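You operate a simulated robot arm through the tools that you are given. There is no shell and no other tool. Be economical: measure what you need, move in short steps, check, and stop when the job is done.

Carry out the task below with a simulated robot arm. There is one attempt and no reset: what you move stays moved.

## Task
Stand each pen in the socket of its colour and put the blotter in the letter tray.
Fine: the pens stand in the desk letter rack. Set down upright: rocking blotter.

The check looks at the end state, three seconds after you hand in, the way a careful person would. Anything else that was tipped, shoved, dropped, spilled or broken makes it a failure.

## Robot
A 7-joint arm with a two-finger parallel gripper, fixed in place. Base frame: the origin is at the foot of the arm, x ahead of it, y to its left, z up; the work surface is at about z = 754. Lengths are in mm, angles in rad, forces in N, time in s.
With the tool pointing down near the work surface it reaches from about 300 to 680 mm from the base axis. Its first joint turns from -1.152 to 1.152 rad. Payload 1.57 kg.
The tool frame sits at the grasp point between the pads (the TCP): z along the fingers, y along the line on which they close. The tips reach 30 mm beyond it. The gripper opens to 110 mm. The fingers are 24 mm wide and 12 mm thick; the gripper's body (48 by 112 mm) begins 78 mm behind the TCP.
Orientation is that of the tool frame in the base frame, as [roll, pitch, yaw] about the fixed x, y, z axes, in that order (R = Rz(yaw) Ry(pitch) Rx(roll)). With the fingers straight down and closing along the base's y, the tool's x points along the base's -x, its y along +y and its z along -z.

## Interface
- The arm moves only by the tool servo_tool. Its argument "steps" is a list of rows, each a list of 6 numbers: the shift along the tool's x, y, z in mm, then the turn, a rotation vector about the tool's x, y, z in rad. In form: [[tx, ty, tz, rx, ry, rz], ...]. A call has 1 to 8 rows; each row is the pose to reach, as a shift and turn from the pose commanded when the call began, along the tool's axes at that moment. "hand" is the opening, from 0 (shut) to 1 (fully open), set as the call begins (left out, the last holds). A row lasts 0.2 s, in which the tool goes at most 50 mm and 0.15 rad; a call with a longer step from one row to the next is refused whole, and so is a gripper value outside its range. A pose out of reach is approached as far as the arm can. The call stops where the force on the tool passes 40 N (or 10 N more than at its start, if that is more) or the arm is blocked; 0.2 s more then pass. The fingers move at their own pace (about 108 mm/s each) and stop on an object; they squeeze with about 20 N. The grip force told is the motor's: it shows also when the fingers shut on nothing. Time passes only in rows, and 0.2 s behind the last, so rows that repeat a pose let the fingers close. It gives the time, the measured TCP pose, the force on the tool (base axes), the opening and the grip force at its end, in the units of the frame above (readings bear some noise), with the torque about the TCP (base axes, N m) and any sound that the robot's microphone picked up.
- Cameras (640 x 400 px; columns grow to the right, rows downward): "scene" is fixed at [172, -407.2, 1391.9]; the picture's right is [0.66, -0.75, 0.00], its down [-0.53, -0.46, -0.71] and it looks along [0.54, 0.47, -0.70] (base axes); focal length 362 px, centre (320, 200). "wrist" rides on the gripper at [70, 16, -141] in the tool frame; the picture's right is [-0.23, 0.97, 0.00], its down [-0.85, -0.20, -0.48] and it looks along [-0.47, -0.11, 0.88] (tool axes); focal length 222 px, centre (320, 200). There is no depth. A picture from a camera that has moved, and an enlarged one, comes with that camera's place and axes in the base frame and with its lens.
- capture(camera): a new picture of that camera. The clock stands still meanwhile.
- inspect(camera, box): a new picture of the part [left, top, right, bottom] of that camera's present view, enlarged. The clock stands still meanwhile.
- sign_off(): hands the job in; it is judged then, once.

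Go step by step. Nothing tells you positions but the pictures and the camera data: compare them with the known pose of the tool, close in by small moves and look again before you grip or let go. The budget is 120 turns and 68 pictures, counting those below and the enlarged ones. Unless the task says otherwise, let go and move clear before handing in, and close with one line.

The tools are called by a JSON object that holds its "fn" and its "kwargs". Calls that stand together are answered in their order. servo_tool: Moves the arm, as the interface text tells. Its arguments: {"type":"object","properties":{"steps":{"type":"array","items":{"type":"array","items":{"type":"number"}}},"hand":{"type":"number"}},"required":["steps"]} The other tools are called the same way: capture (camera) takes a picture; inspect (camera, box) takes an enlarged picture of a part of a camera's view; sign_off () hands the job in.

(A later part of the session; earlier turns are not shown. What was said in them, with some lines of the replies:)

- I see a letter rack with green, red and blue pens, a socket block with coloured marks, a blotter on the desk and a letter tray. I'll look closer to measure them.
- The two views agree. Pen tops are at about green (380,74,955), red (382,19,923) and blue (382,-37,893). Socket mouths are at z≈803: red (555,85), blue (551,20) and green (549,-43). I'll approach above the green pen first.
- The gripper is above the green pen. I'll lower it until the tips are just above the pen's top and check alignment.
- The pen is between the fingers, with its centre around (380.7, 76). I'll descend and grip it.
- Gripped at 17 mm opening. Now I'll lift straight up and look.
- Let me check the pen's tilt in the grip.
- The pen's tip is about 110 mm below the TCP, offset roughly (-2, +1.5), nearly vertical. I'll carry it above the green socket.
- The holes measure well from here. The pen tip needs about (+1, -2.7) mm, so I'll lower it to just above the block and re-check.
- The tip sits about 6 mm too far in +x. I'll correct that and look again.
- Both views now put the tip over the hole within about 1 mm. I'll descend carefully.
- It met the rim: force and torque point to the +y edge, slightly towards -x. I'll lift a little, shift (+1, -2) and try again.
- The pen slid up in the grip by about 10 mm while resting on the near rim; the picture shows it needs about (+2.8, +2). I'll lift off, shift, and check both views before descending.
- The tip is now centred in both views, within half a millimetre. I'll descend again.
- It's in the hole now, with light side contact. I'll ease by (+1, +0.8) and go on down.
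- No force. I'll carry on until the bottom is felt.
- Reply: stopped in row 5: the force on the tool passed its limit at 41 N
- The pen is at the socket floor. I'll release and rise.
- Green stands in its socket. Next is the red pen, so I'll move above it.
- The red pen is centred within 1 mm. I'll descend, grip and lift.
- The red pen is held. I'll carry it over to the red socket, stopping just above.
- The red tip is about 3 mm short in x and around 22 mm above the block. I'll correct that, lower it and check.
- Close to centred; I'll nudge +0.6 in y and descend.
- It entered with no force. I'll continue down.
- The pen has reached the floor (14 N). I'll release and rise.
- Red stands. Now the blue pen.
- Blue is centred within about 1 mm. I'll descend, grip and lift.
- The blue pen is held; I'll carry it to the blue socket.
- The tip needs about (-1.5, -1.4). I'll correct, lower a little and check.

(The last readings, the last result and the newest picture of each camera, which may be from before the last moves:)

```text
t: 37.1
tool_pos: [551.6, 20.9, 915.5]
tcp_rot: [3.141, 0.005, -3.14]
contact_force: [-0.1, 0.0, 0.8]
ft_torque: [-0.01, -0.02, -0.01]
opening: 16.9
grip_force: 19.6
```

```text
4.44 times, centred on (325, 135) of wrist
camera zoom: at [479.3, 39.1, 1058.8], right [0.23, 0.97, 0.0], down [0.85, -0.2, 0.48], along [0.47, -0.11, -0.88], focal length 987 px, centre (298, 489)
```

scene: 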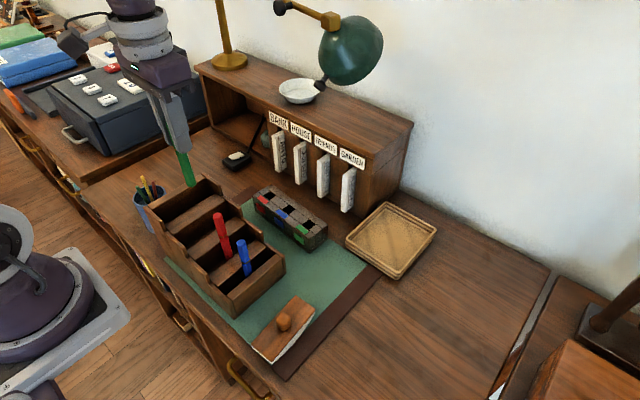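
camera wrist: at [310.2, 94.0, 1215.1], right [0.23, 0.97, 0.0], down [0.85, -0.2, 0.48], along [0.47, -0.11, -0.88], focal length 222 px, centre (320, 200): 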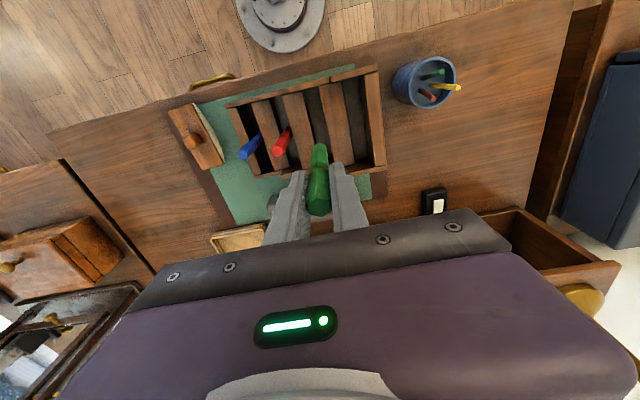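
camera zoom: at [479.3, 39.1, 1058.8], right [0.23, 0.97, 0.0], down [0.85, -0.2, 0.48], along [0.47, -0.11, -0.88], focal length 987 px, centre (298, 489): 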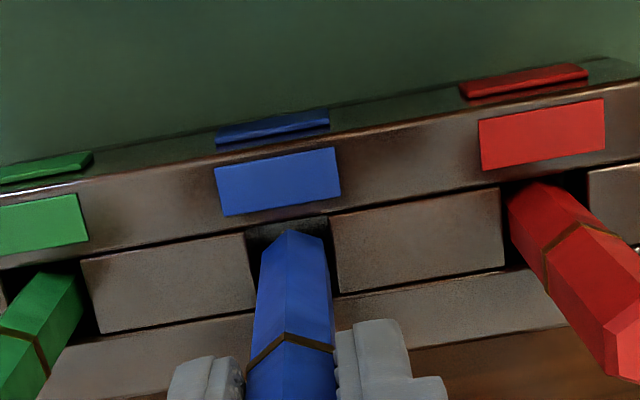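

Nearly centred; I'll nudge +0.5 in x and descend.

{"fn": "servo_tool", "kwargs": {"steps": [[-0.5, 0, 4, 0, 0, 0], [-0.5, 0, 8, 0, 0, 0], [-0.5, 0, 12, 0, 0, 0], [-0.5, 0, 12, 0, 0, 0]]}}

{"fn": "inspect", "kwargs": {"camera": "scene", "box": [260, 185, 308, 225]}}

```text
t: 38.1
tool_pos: [550.7, 21.3, 906.2]
tcp_rot: [-3.141, 0.004, -3.141]
contact_force: [0.2, 0.2, -0.2]
ft_torque: [-0.02, -0.01, -0.01]
opening: 17.0
grip_force: 20.0
```

```text
10.00 times, centred on (284, 205) of scene
camera zoom: at [172.0, -407.2, 1391.9], right [0.66, -0.75, 0.0], down [-0.53, -0.46, -0.71], along [0.54, 0.47, -0.7], focal length 3619 px, centre (680, 150)
```

zoom: 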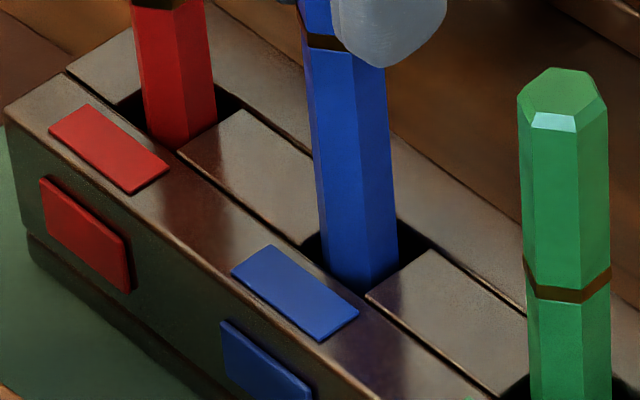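

It's in with no force. Continuing down.

{"fn": "servo_tool", "kwargs": {"steps": [[0, 0, 6, 0, 0, 0], [0, 0, 12, 0, 0, 0], [0, 0, 18, 0, 0, 0], [0, 0, 24, 0, 0, 0], [0, 0, 28, 0, 0, 0], [0, 0, 31, 0, 0, 0], [0, 0, 31, 0, 0, 0]]}}

```text
t: 39.7
tool_pos: [551.3, 19.9, 876.1]
tcp_rot: [3.14, 0.008, 3.141]
contact_force: [2.1, 2.9, 16.9]
ft_torque: [0.48, -0.18, -0.01]
opening: 17.0
grip_force: 19.7
```

Contact at the floor, most likely. I'll press 2 mm more to be sure, then release and rise.

{"fn": "servo_tool", "kwargs": {"steps": [[0, 0, 2, 0, 0, 0], [0, 0, 2, 0, 0, 0]]}}

{"fn": "servo_tool", "kwargs": {"steps": [[0, 0, 1, 0, 0, 0], [0, 0, 1, 0, 0, 0], [0, 0, 1, 0, 0, 0]], "hand": 0.34}}

{"fn": "servo_tool", "kwargs": {"steps": [[0, 0, -20, 0, 0, 0], [0, 0, -50, 0, 0, 0], [0, 0, -90, 0, 0, 0], [0, 0, -135, 0, 0, 0], [0, 0, -170, 0, 0, 0]]}}

{"fn": "inspect", "kwargs": {"camera": "scene", "box": [230, 150, 334, 254]}}

{"fn": "inspect", "kwargs": {"camera": "wrist", "box": [170, 60, 430, 220]}}

```text
t: 40.3
tool_pos: [551.1, 19.6, 872.9]
tcp_rot: [3.141, 0.006, 3.141]
contact_force: [1.1, 2.3, 14.9]
ft_torque: [0.55, -0.13, -0.01]
opening: 16.9
grip_force: 20.3
```

```text
t: 41.1
tool_pos: [551.0, 20.2, 872.8]
tcp_rot: [-3.141, 0.004, 3.141]
contact_force: [0.2, 0.0, -0.1]
ft_torque: [0.03, -0.01, -0.02]
opening: 37.5
grip_force: 0.1
```

```text
t: 42.3
tool_pos: [547.6, 18.2, 1039.1]
tcp_rot: [-3.141, 0.004, 3.142]
contact_force: [0.2, 0.2, -0.2]
ft_torque: [-0.03, 0.01, -0.03]
opening: 37.1
grip_force: 0.1
```

```text
3.85 times, centred on (282, 202) of scene
camera zoom: at [172.0, -407.2, 1391.9], right [0.66, -0.75, 0.0], down [-0.53, -0.46, -0.71], along [0.54, 0.47, -0.7], focal length 1392 px, centre (466, 192)
```

zoom: 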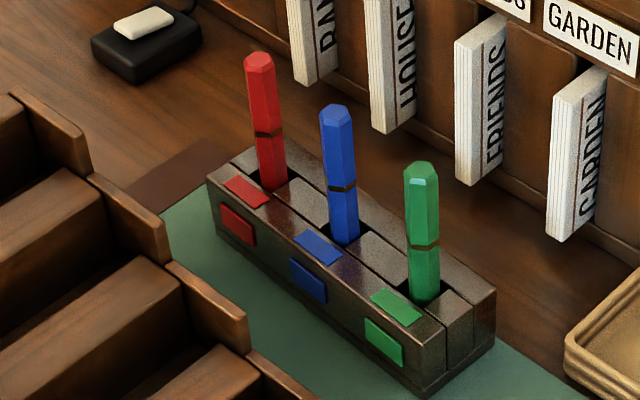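

```text
2.46 times, centred on (300, 140) of wrist
camera zoom: at [477.3, 36.4, 1181.5], right [0.23, 0.97, 0.0], down [0.85, -0.2, 0.48], along [0.47, -0.11, -0.88], focal length 547 px, centre (369, 348)
```

zoom: 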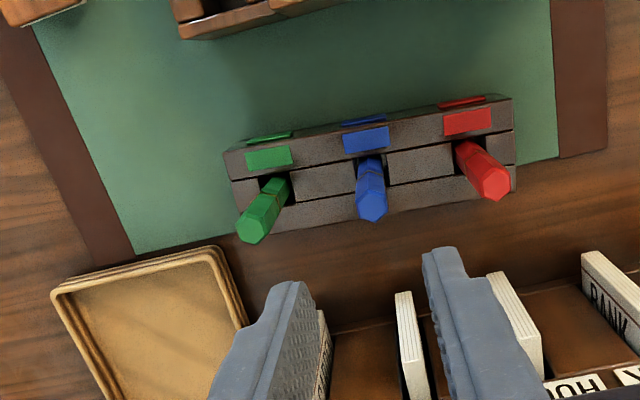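

All three pens stand in their sockets. Now I'll move above the blotter and measure it.

{"fn": "servo_tool", "kwargs": {"steps": [[34, -30, 0, 0, 0, 0], [68, -60, 0, 0, 0, 0], [102, -90, 0, 0, 0, 0], [136, -120, 0, 0, 0, 0], [168, -150, 0, 0, 0, 0], [194, -180, 0, 0, 0, 0], [194, -180, 45, 0, 0, 0], [194, -180, 80, 0, 0, 0]], "hand": 0.8}}

{"fn": "capture", "kwargs": {"camera": "wrist"}}

{"fn": "inspect", "kwargs": {"camera": "scene", "box": [230, 260, 342, 372]}}

```text
t: 44.1
tool_pos: [354.4, -160.8, 959.1]
tcp_rot: [-3.14, 0.005, -3.142]
contact_force: [0.7, 0.2, 0.1]
ft_torque: [-0.03, 0.01, 0.02]
opening: 87.9
grip_force: 0.1
```

```text
24 pictures are left
camera wrist: at [283.5, -143.0, 1101.9], right [0.23, 0.97, 0.0], down [0.85, -0.2, 0.48], along [0.47, -0.11, -0.88], focal length 222 px, centre (320, 200)
```

wrist: 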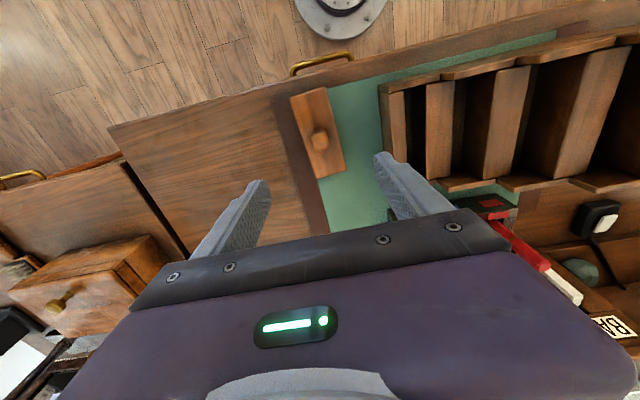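

```text
3.57 times, centred on (286, 316) of scene
camera zoom: at [172.0, -407.2, 1391.9], right [0.66, -0.75, 0.0], down [-0.53, -0.46, -0.71], along [0.54, 0.47, -0.7], focal length 1293 px, centre (441, -214)
```

zoom: 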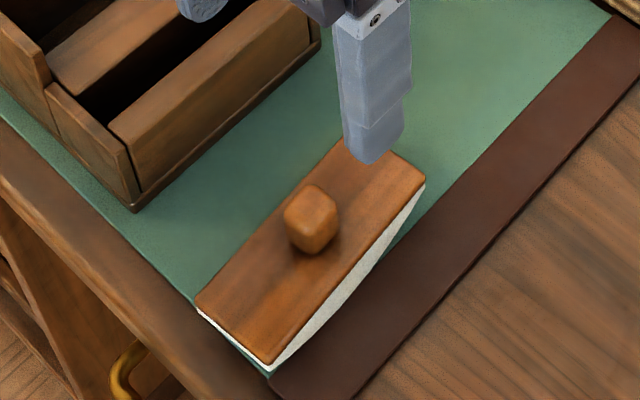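

The blotter is level: board top z≈772, knob centre about (356,-160) and up to z≈800, yaw ≈0.06. I'll descend above the knob, aligned, and check.

{"fn": "servo_tool", "kwargs": {"steps": [[-1, 0.5, 40, 0, 0, -0.03], [-1, 0.5, 80, 0, 0, -0.06], [-1, 0.5, 112, 0, 0, -0.06], [-1, 0.5, 112, 0, 0, -0.06]], "hand": 0.55}}

{"fn": "inspect", "kwargs": {"camera": "wrist", "box": [200, 80, 440, 230]}}

{"fn": "inspect", "kwargs": {"camera": "scene", "box": [230, 260, 342, 372]}}

```text
t: 45.1
tool_pos: [356.2, -161.2, 847.7]
tcp_rot: [3.14, 0.005, -3.081]
contact_force: [0.6, 0.1, 0.3]
ft_torque: [-0.03, -0.01, 0.01]
opening: 60.5
grip_force: 0.1
```

```text
2.67 times, centred on (320, 155) of wrist
camera zoom: at [284.1, -148.2, 990.0], right [0.17, 0.99, 0.0], down [0.86, -0.15, 0.48], along [0.48, -0.08, -0.88], focal length 592 px, centre (320, 320)
```

zoom: 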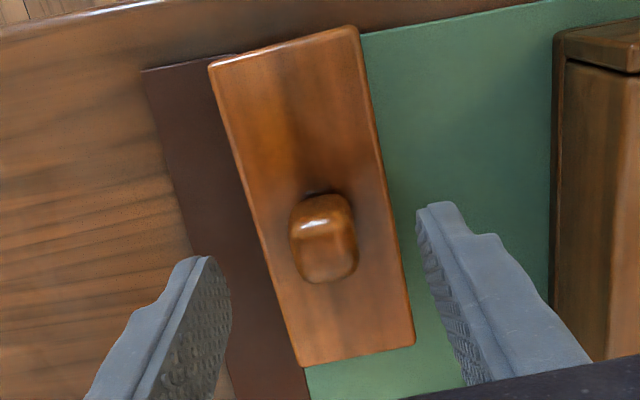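

```text
3.57 times, centred on (286, 316) of scene
camera zoom: at [172.0, -407.2, 1391.9], right [0.66, -0.75, 0.0], down [-0.53, -0.46, -0.71], along [0.54, 0.47, -0.7], focal length 1293 px, centre (441, -214)
```

zoom: 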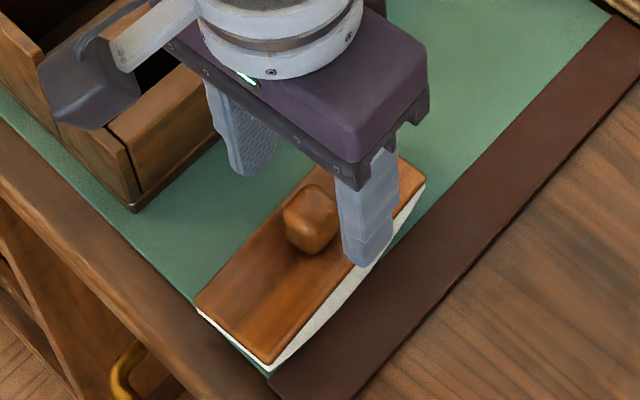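

The knob centre is around (359,-159). I'll shift there, go down to TCP z≈808 and close.

{"fn": "servo_tool", "kwargs": {"steps": [[-3, 1.5, 15, 0, 0, 0], [-3, 1.5, 30, 0, 0, 0], [-3, 1.5, 39, 0, 0, 0], [-3, 1.5, 39, 0, 0, 0]]}}

{"fn": "servo_tool", "kwargs": {"steps": [[0, 0, 0, 0, 0, 0], [0, 0, 0, 0, 0, 0], [0, 0, 0, 0, 0, 0]], "hand": 0}}

{"fn": "inspect", "kwargs": {"camera": "scene", "box": [230, 260, 342, 372]}}

```text
t: 46.1
tool_pos: [360.6, -157.3, 809.6]
tcp_rot: [3.14, 0.005, -3.082]
contact_force: [0.2, 0.0, -0.3]
ft_torque: [-0.01, 0.04, 0.0]
opening: 60.6
grip_force: 0.0
```

```text
t: 46.9
tool_pos: [361.0, -158.5, 809.0]
tcp_rot: [3.14, 0.004, -3.083]
contact_force: [-0.3, 0.1, -0.5]
ft_torque: [-0.02, -0.03, 0.01]
opening: 49.3
grip_force: 19.9
```

```text
3.57 times, centred on (286, 316) of scene
camera zoom: at [172.0, -407.2, 1391.9], right [0.66, -0.75, 0.0], down [-0.53, -0.46, -0.71], along [0.54, 0.47, -0.7], focal length 1293 px, centre (441, -214)
```

zoom: 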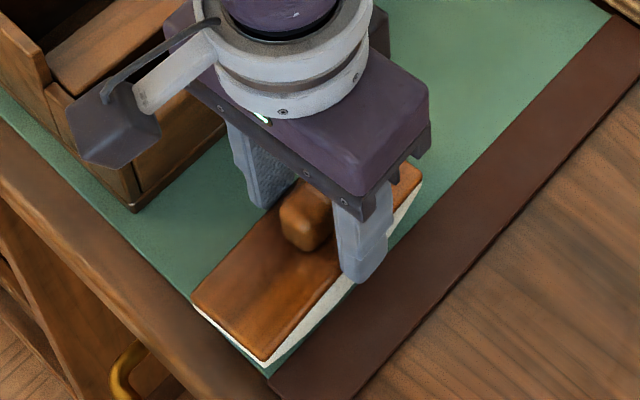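

The fingers closed on the board's sides (49 mm wide), which is a sound grip. I'll open, go 7 mm deeper for a firmer hold, and close again.

{"fn": "servo_tool", "kwargs": {"steps": [[0, 0, 0, 0, 0, 0], [0, 0, 3, 0, 0, 0], [0, 0, 7, 0, 0, 0], [0, 0, 7, 0, 0, 0]], "hand": 0.55}}

{"fn": "servo_tool", "kwargs": {"steps": [[0, 0, 0, 0, 0, 0], [0, 0, 0, 0, 0, 0], [0, 0, 0, 0, 0, 0]], "hand": 0}}

{"fn": "servo_tool", "kwargs": {"steps": [[0, 0, -8, 0, 0, 0], [0, 0, -18, 0, 0, 0], [0, 0, -30, 0, 0, 0], [0, 0, -30, 0, 0, 0]]}}

{"fn": "inspect", "kwargs": {"camera": "scene", "box": [220, 240, 352, 372]}}

{"fn": "inspect", "kwargs": {"camera": "wrist", "box": [200, 80, 440, 230]}}

```text
t: 47.9
tool_pos: [361.8, -158.4, 801.3]
tcp_rot: [-3.141, 0.005, -3.082]
contact_force: [0.0, 0.1, 0.6]
ft_torque: [0.0, 0.0, 0.03]
opening: 60.6
grip_force: 0.0
```

```text
t: 48.7
tool_pos: [361.4, -158.0, 801.9]
tcp_rot: [-3.141, 0.005, -3.082]
contact_force: [-0.6, -0.5, -0.5]
ft_torque: [-0.05, -0.02, 0.0]
opening: 49.6
grip_force: 19.8
```

```text
t: 49.7
tool_pos: [360.9, -157.6, 832.9]
tcp_rot: [3.141, 0.004, -3.082]
contact_force: [0.5, 0.2, -1.9]
ft_torque: [-0.01, -0.04, 0.0]
opening: 49.6
grip_force: 20.3
```

```text
3.03 times, centred on (286, 306) of scene
camera zoom: at [172.0, -407.2, 1391.9], right [0.66, -0.75, 0.0], down [-0.53, -0.46, -0.71], along [0.54, 0.47, -0.7], focal length 1097 px, centre (423, -121)
```

zoom: 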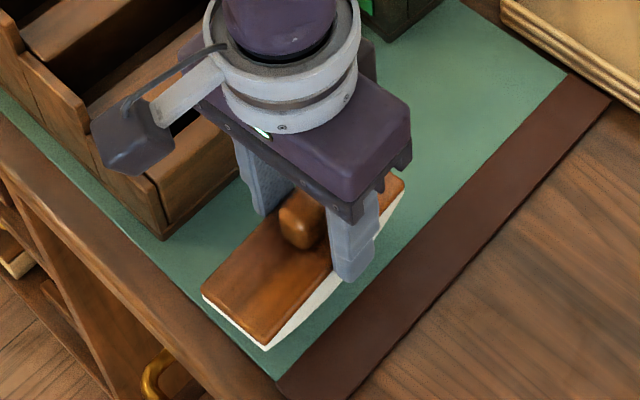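

```text
2.67 times, centred on (320, 155) of wrist
camera zoom: at [288.7, -143.6, 975.5], right [0.17, 0.99, 0.0], down [0.86, -0.15, 0.48], along [0.48, -0.08, -0.88], focal length 592 px, centre (320, 320)
```

zoom: 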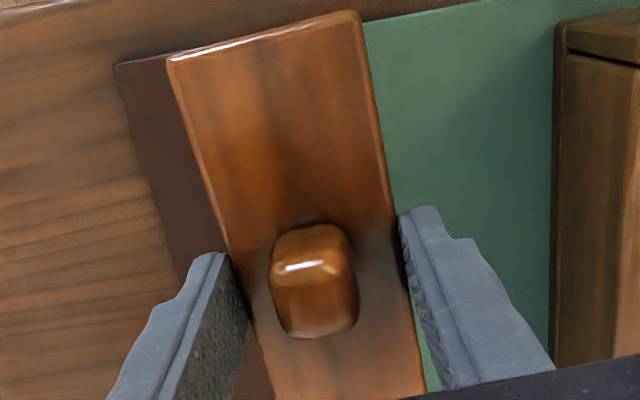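

It's held level. I'll lift clear, then carry it toward the letter tray.

{"fn": "servo_tool", "kwargs": {"steps": [[0, 0, -40, 0, 0, 0], [0, 0, -75, 0, 0, 0], [-45, -6, -75, 0, 0, 0], [-90, -12, -75, 0, 0, 0], [-135, -18, -75, 0, 0, 0], [-180, -24, -75, 0, 0, 0], [-225, -31, -75, 0, 0, 0], [-265, -38, -75, 0, 0, 0]]}}

{"fn": "servo_tool", "kwargs": {"steps": [[-12, -1, 0, 0, 0, 0], [-12, -1, 0, 0, 0, 0]]}}

{"fn": "inspect", "kwargs": {"camera": "scene", "box": [310, 120, 470, 290]}}

{"fn": "capture", "kwargs": {"camera": "wrist"}}

```text
t: 51.5
tool_pos: [627.5, -178.7, 908.5]
tcp_rot: [-3.141, 0.004, -3.08]
contact_force: [-0.4, 0.0, -1.3]
ft_torque: [0.0, 0.01, 0.02]
opening: 49.2
grip_force: 19.9
```

```text
t: 52.1
tool_pos: [642.3, -179.0, 910.8]
tcp_rot: [3.141, 0.006, -3.082]
contact_force: [-1.0, 0.4, -1.5]
ft_torque: [-0.01, 0.0, -0.02]
opening: 49.5
grip_force: 19.4
```

```text
2.35 times, centred on (390, 205) of scene
camera zoom: at [172.0, -407.2, 1391.9], right [0.66, -0.75, 0.0], down [-0.53, -0.46, -0.71], along [0.54, 0.47, -0.7], focal length 852 px, centre (155, 188)
```

zoom: 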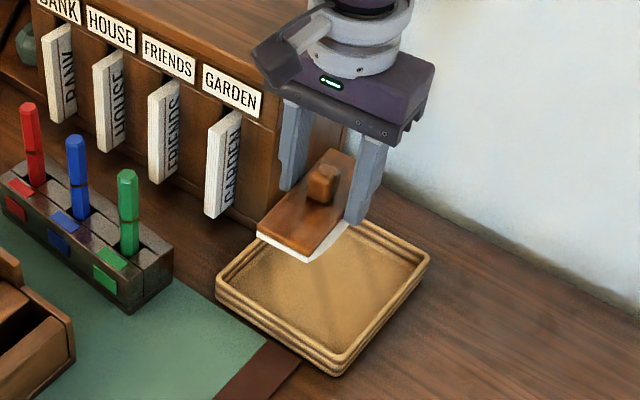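

```text
16 pictures are left
camera wrist: at [569.2, -166.5, 1052.8], right [0.17, 0.99, 0.0], down [0.86, -0.15, 0.48], along [0.48, -0.08, -0.88], focal length 222 px, centre (320, 200)
```

wrist: 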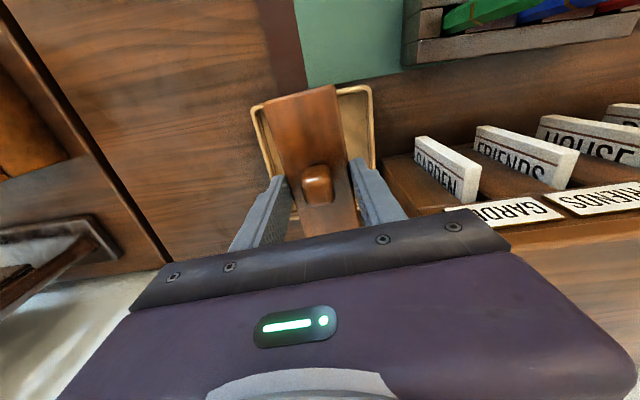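

The tray's inside spans roughly x 600–732, y -240…-124, with the rim at z≈775. The blotter's near end must clear x≈603, so the TCP needs x≈668, near the reach limit. I'll test that at a safe height, aligning the yaw.

{"fn": "servo_tool", "kwargs": {"steps": [[-10, -1, 10, 0, 0, 0.04], [-20, -1.5, 25, 0, 0, 0.07], [-27, -1.6, 45, 0, 0, 0.07], [-27, -1.6, 68, 0, 0, 0.07], [-27, -1.6, 68, 0, 0, 0.07]]}}

```text
t: 53.3
tool_pos: [667.6, -181.4, 841.1]
tcp_rot: [-3.141, 0.005, 3.132]
contact_force: [0.6, 0.1, -0.8]
ft_torque: [0.0, 0.04, -0.01]
opening: 49.6
grip_force: 19.8
```

Reached it without trouble. I'll check where the blotter sits over the tray.

{"fn": "inspect", "kwargs": {"camera": "scene", "box": [335, 165, 447, 277]}}

{"fn": "inspect", "kwargs": {"camera": "wrist", "box": [200, 70, 440, 220]}}

```text
3.57 times, centred on (391, 221) of scene
camera zoom: at [172.0, -407.2, 1391.9], right [0.66, -0.75, 0.0], down [-0.53, -0.46, -0.71], along [0.54, 0.47, -0.7], focal length 1293 px, centre (66, 125)
```

zoom: 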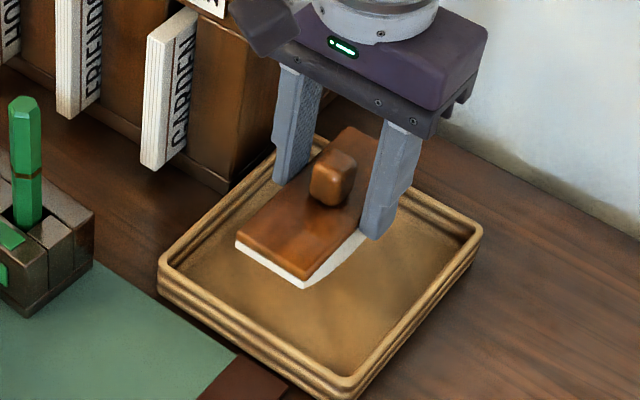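

```text
2.67 times, centred on (320, 145) of wrist
camera zoom: at [597.0, -163.1, 984.4], right [0.24, 0.97, 0.0], down [0.85, -0.21, 0.48], along [0.47, -0.11, -0.88], focal length 592 px, centre (320, 347)
```

zoom: 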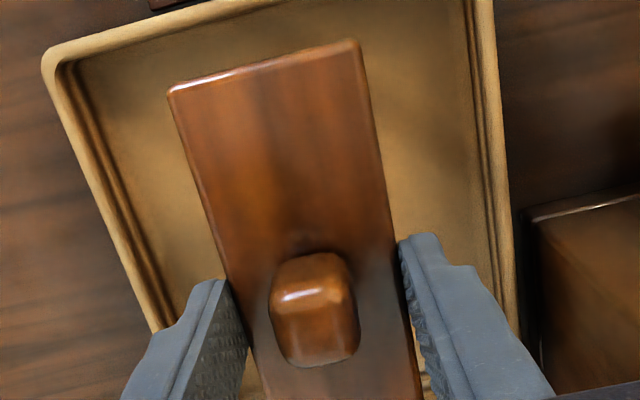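

The blotter sits inside the rim with about 8–10 mm of margin on every side. I'll lower it in small steps.

{"fn": "servo_tool", "kwargs": {"steps": [[0, 0, 10, 0, 0, 0], [0, 0, 20, 0, 0, 0], [0, 0, 26, 0, 0, 0], [0, 0, 30, 0, 0, 0], [0, 0, 30, 0, 0, 0]]}}

```text
t: 54.5
tool_pos: [667.8, -180.1, 811.6]
tcp_rot: [3.14, 0.005, 3.13]
contact_force: [-0.2, -0.1, -0.7]
ft_torque: [0.02, 0.0, 0.03]
opening: 49.6
grip_force: 19.8
```

{"fn": "servo_tool", "kwargs": {"steps": [[0, 0, 2, 0, 0, 0], [0, 0, 3.5, 0, 0, 0], [0, 0, 5, 0, 0, 0], [0, 0, 5, 0, 0, 0]]}}

{"fn": "inspect", "kwargs": {"camera": "scene", "box": [335, 165, 447, 277]}}

```text
t: 55.5
tool_pos: [666.4, -179.0, 805.6]
tcp_rot: [-3.141, 0.005, 3.132]
contact_force: [-0.4, -0.8, -1.1]
ft_torque: [-0.01, -0.03, -0.01]
opening: 49.5
grip_force: 19.9
```

```text
3.57 times, centred on (391, 221) of scene
camera zoom: at [172.0, -407.2, 1391.9], right [0.66, -0.75, 0.0], down [-0.53, -0.46, -0.71], along [0.54, 0.47, -0.7], focal length 1293 px, centre (66, 125)
```

zoom: 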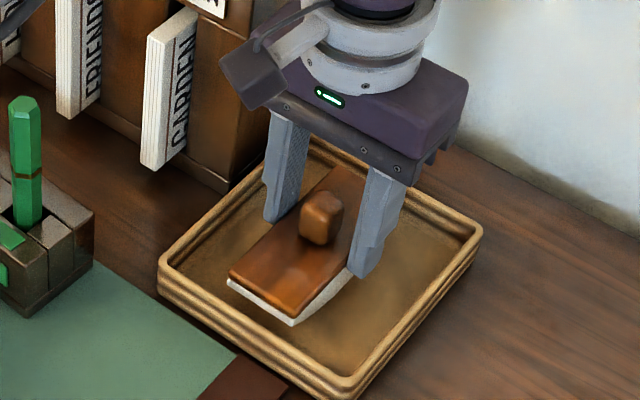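

No contact yet; continuing by millimetres.

{"fn": "servo_tool", "kwargs": {"steps": [[0, 0, 1, 0, 0, 0], [0, 0, 2, 0, 0, 0], [0, 0, 3, 0, 0, 0], [0, 0, 4, 0, 0, 0], [0, 0, 4, 0, 0, 0]]}}

```text
t: 56.7
tool_pos: [667.1, -178.1, 804.2]
tcp_rot: [-3.139, 0.005, 3.129]
contact_force: [-3.0, -0.6, 9.0]
ft_torque: [-0.03, 0.22, 0.03]
opening: 49.4
grip_force: 20.1
```

Contact with the tray floor (9 N). I'll ease up 1 mm, then open a little and look.

{"fn": "servo_tool", "kwargs": {"steps": [[0, 0, -1.5, 0, 0, 0], [0, 0, -1.5, 0, 0, 0]]}}

{"fn": "servo_tool", "kwargs": {"steps": [[0, 0, 0, 0, 0, 0], [0, 0, 0, 0, 0, 0], [0, 0, 0, 0, 0, 0]], "hand": 0.58}}

{"fn": "inspect", "kwargs": {"camera": "scene", "box": [335, 165, 447, 277]}}

```text
t: 57.3
tool_pos: [666.1, -179.0, 803.7]
tcp_rot: [-3.141, 0.005, 3.129]
contact_force: [-0.2, 0.5, -0.9]
ft_torque: [0.02, -0.02, 0.03]
opening: 49.3
grip_force: 20.5
```

```text
t: 58.1
tool_pos: [666.7, -178.8, 803.3]
tcp_rot: [-3.141, 0.005, 3.132]
contact_force: [1.0, 0.2, -0.2]
ft_torque: [0.02, 0.03, 0.0]
opening: 63.7
grip_force: 0.1
```

```text
3.57 times, centred on (391, 221) of scene
camera zoom: at [172.0, -407.2, 1391.9], right [0.66, -0.75, 0.0], down [-0.53, -0.46, -0.71], along [0.54, 0.47, -0.7], focal length 1293 px, centre (66, 125)
```

zoom: 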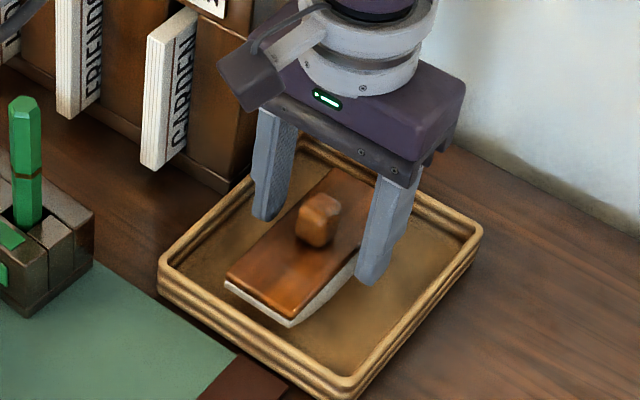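

The blotter rests level on the tray floor. I'll rise straight up and retreat.

{"fn": "servo_tool", "kwargs": {"steps": [[0, 0, -15, 0, 0, 0], [0, 0, -40, 0, 0, 0], [0, 0, -80, 0, 0, 0], [0, 0, -125, 0, 0, 0], [0, 0, -170, 0, 0, 0], [40, 0, -190, 0, 0, 0], [85, 0, -200, 0, 0, 0], [130, 0, -200, 0, 0, 0]]}}

{"fn": "servo_tool", "kwargs": {"steps": [[45, 0, 0, 0, 0, 0], [90, 0, 0, 0, 0, 0], [130, 0, 0, 0, 0, 0], [130, 0, 0, 0, 0, 0]]}}

{"fn": "capture", "kwargs": {"camera": "scene"}}

{"fn": "inspect", "kwargs": {"camera": "scene", "box": [335, 165, 447, 277]}}

{"fn": "inspect", "kwargs": {"camera": "scene", "box": [230, 150, 334, 254]}}

```text
t: 59.9
tool_pos: [535.6, -179.3, 1002.3]
tcp_rot: [3.142, 0.007, 3.129]
contact_force: [-0.7, 0.4, -0.9]
ft_torque: [0.03, 0.02, 0.03]
opening: 64.0
grip_force: 0.2
```

```text
t: 60.9
tool_pos: [403.8, -175.7, 1001.0]
tcp_rot: [-3.139, 0.003, 3.13]
contact_force: [-0.1, -0.3, 0.9]
ft_torque: [-0.02, -0.03, 0.01]
opening: 64.1
grip_force: 0.0
```

```text
11 pictures are left
```

scene: 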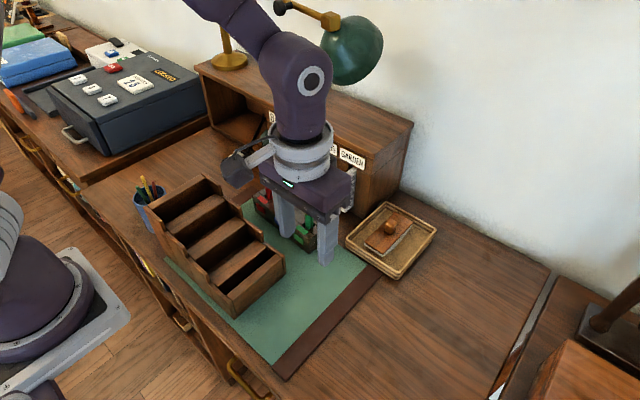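

```text
3.57 times, centred on (391, 221) of scene
camera zoom: at [172.0, -407.2, 1391.9], right [0.66, -0.75, 0.0], down [-0.53, -0.46, -0.71], along [0.54, 0.47, -0.7], focal length 1293 px, centre (66, 125)
```

zoom: 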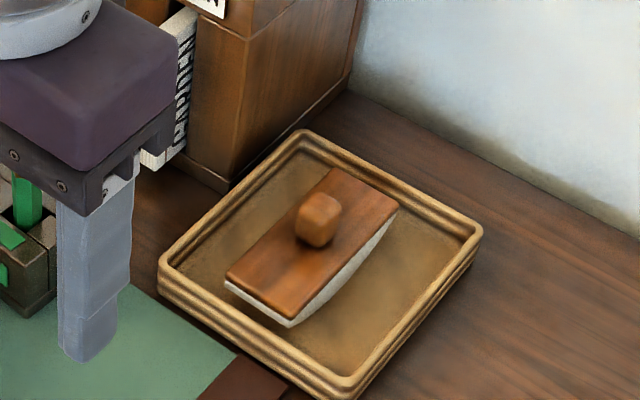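

```text
3.85 times, centred on (282, 202) of scene
camera zoom: at [172.0, -407.2, 1391.9], right [0.66, -0.75, 0.0], down [-0.53, -0.46, -0.71], along [0.54, 0.47, -0.7], focal length 1392 px, centre (466, 192)
```

zoom: 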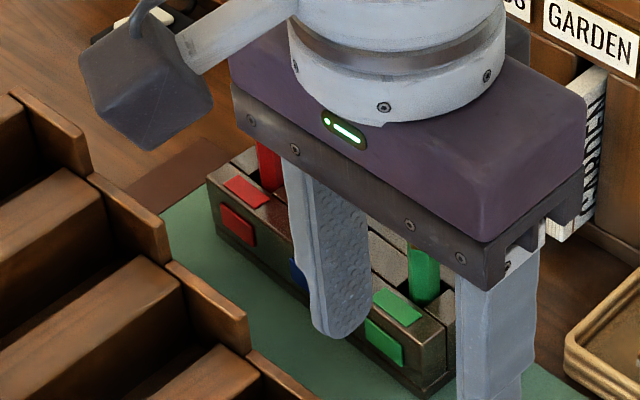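

The blotter stands upright in the tray, the pens are in their sockets, and the arm is clear with nothing disturbed. Handing in.

{"fn": "sign_off", "kwargs": {}}

```text
The job is handed in.
```

The red, blue and green pens stand in the sockets of their colours, the blotter sits upright in the letter tray, and the job is handed in.
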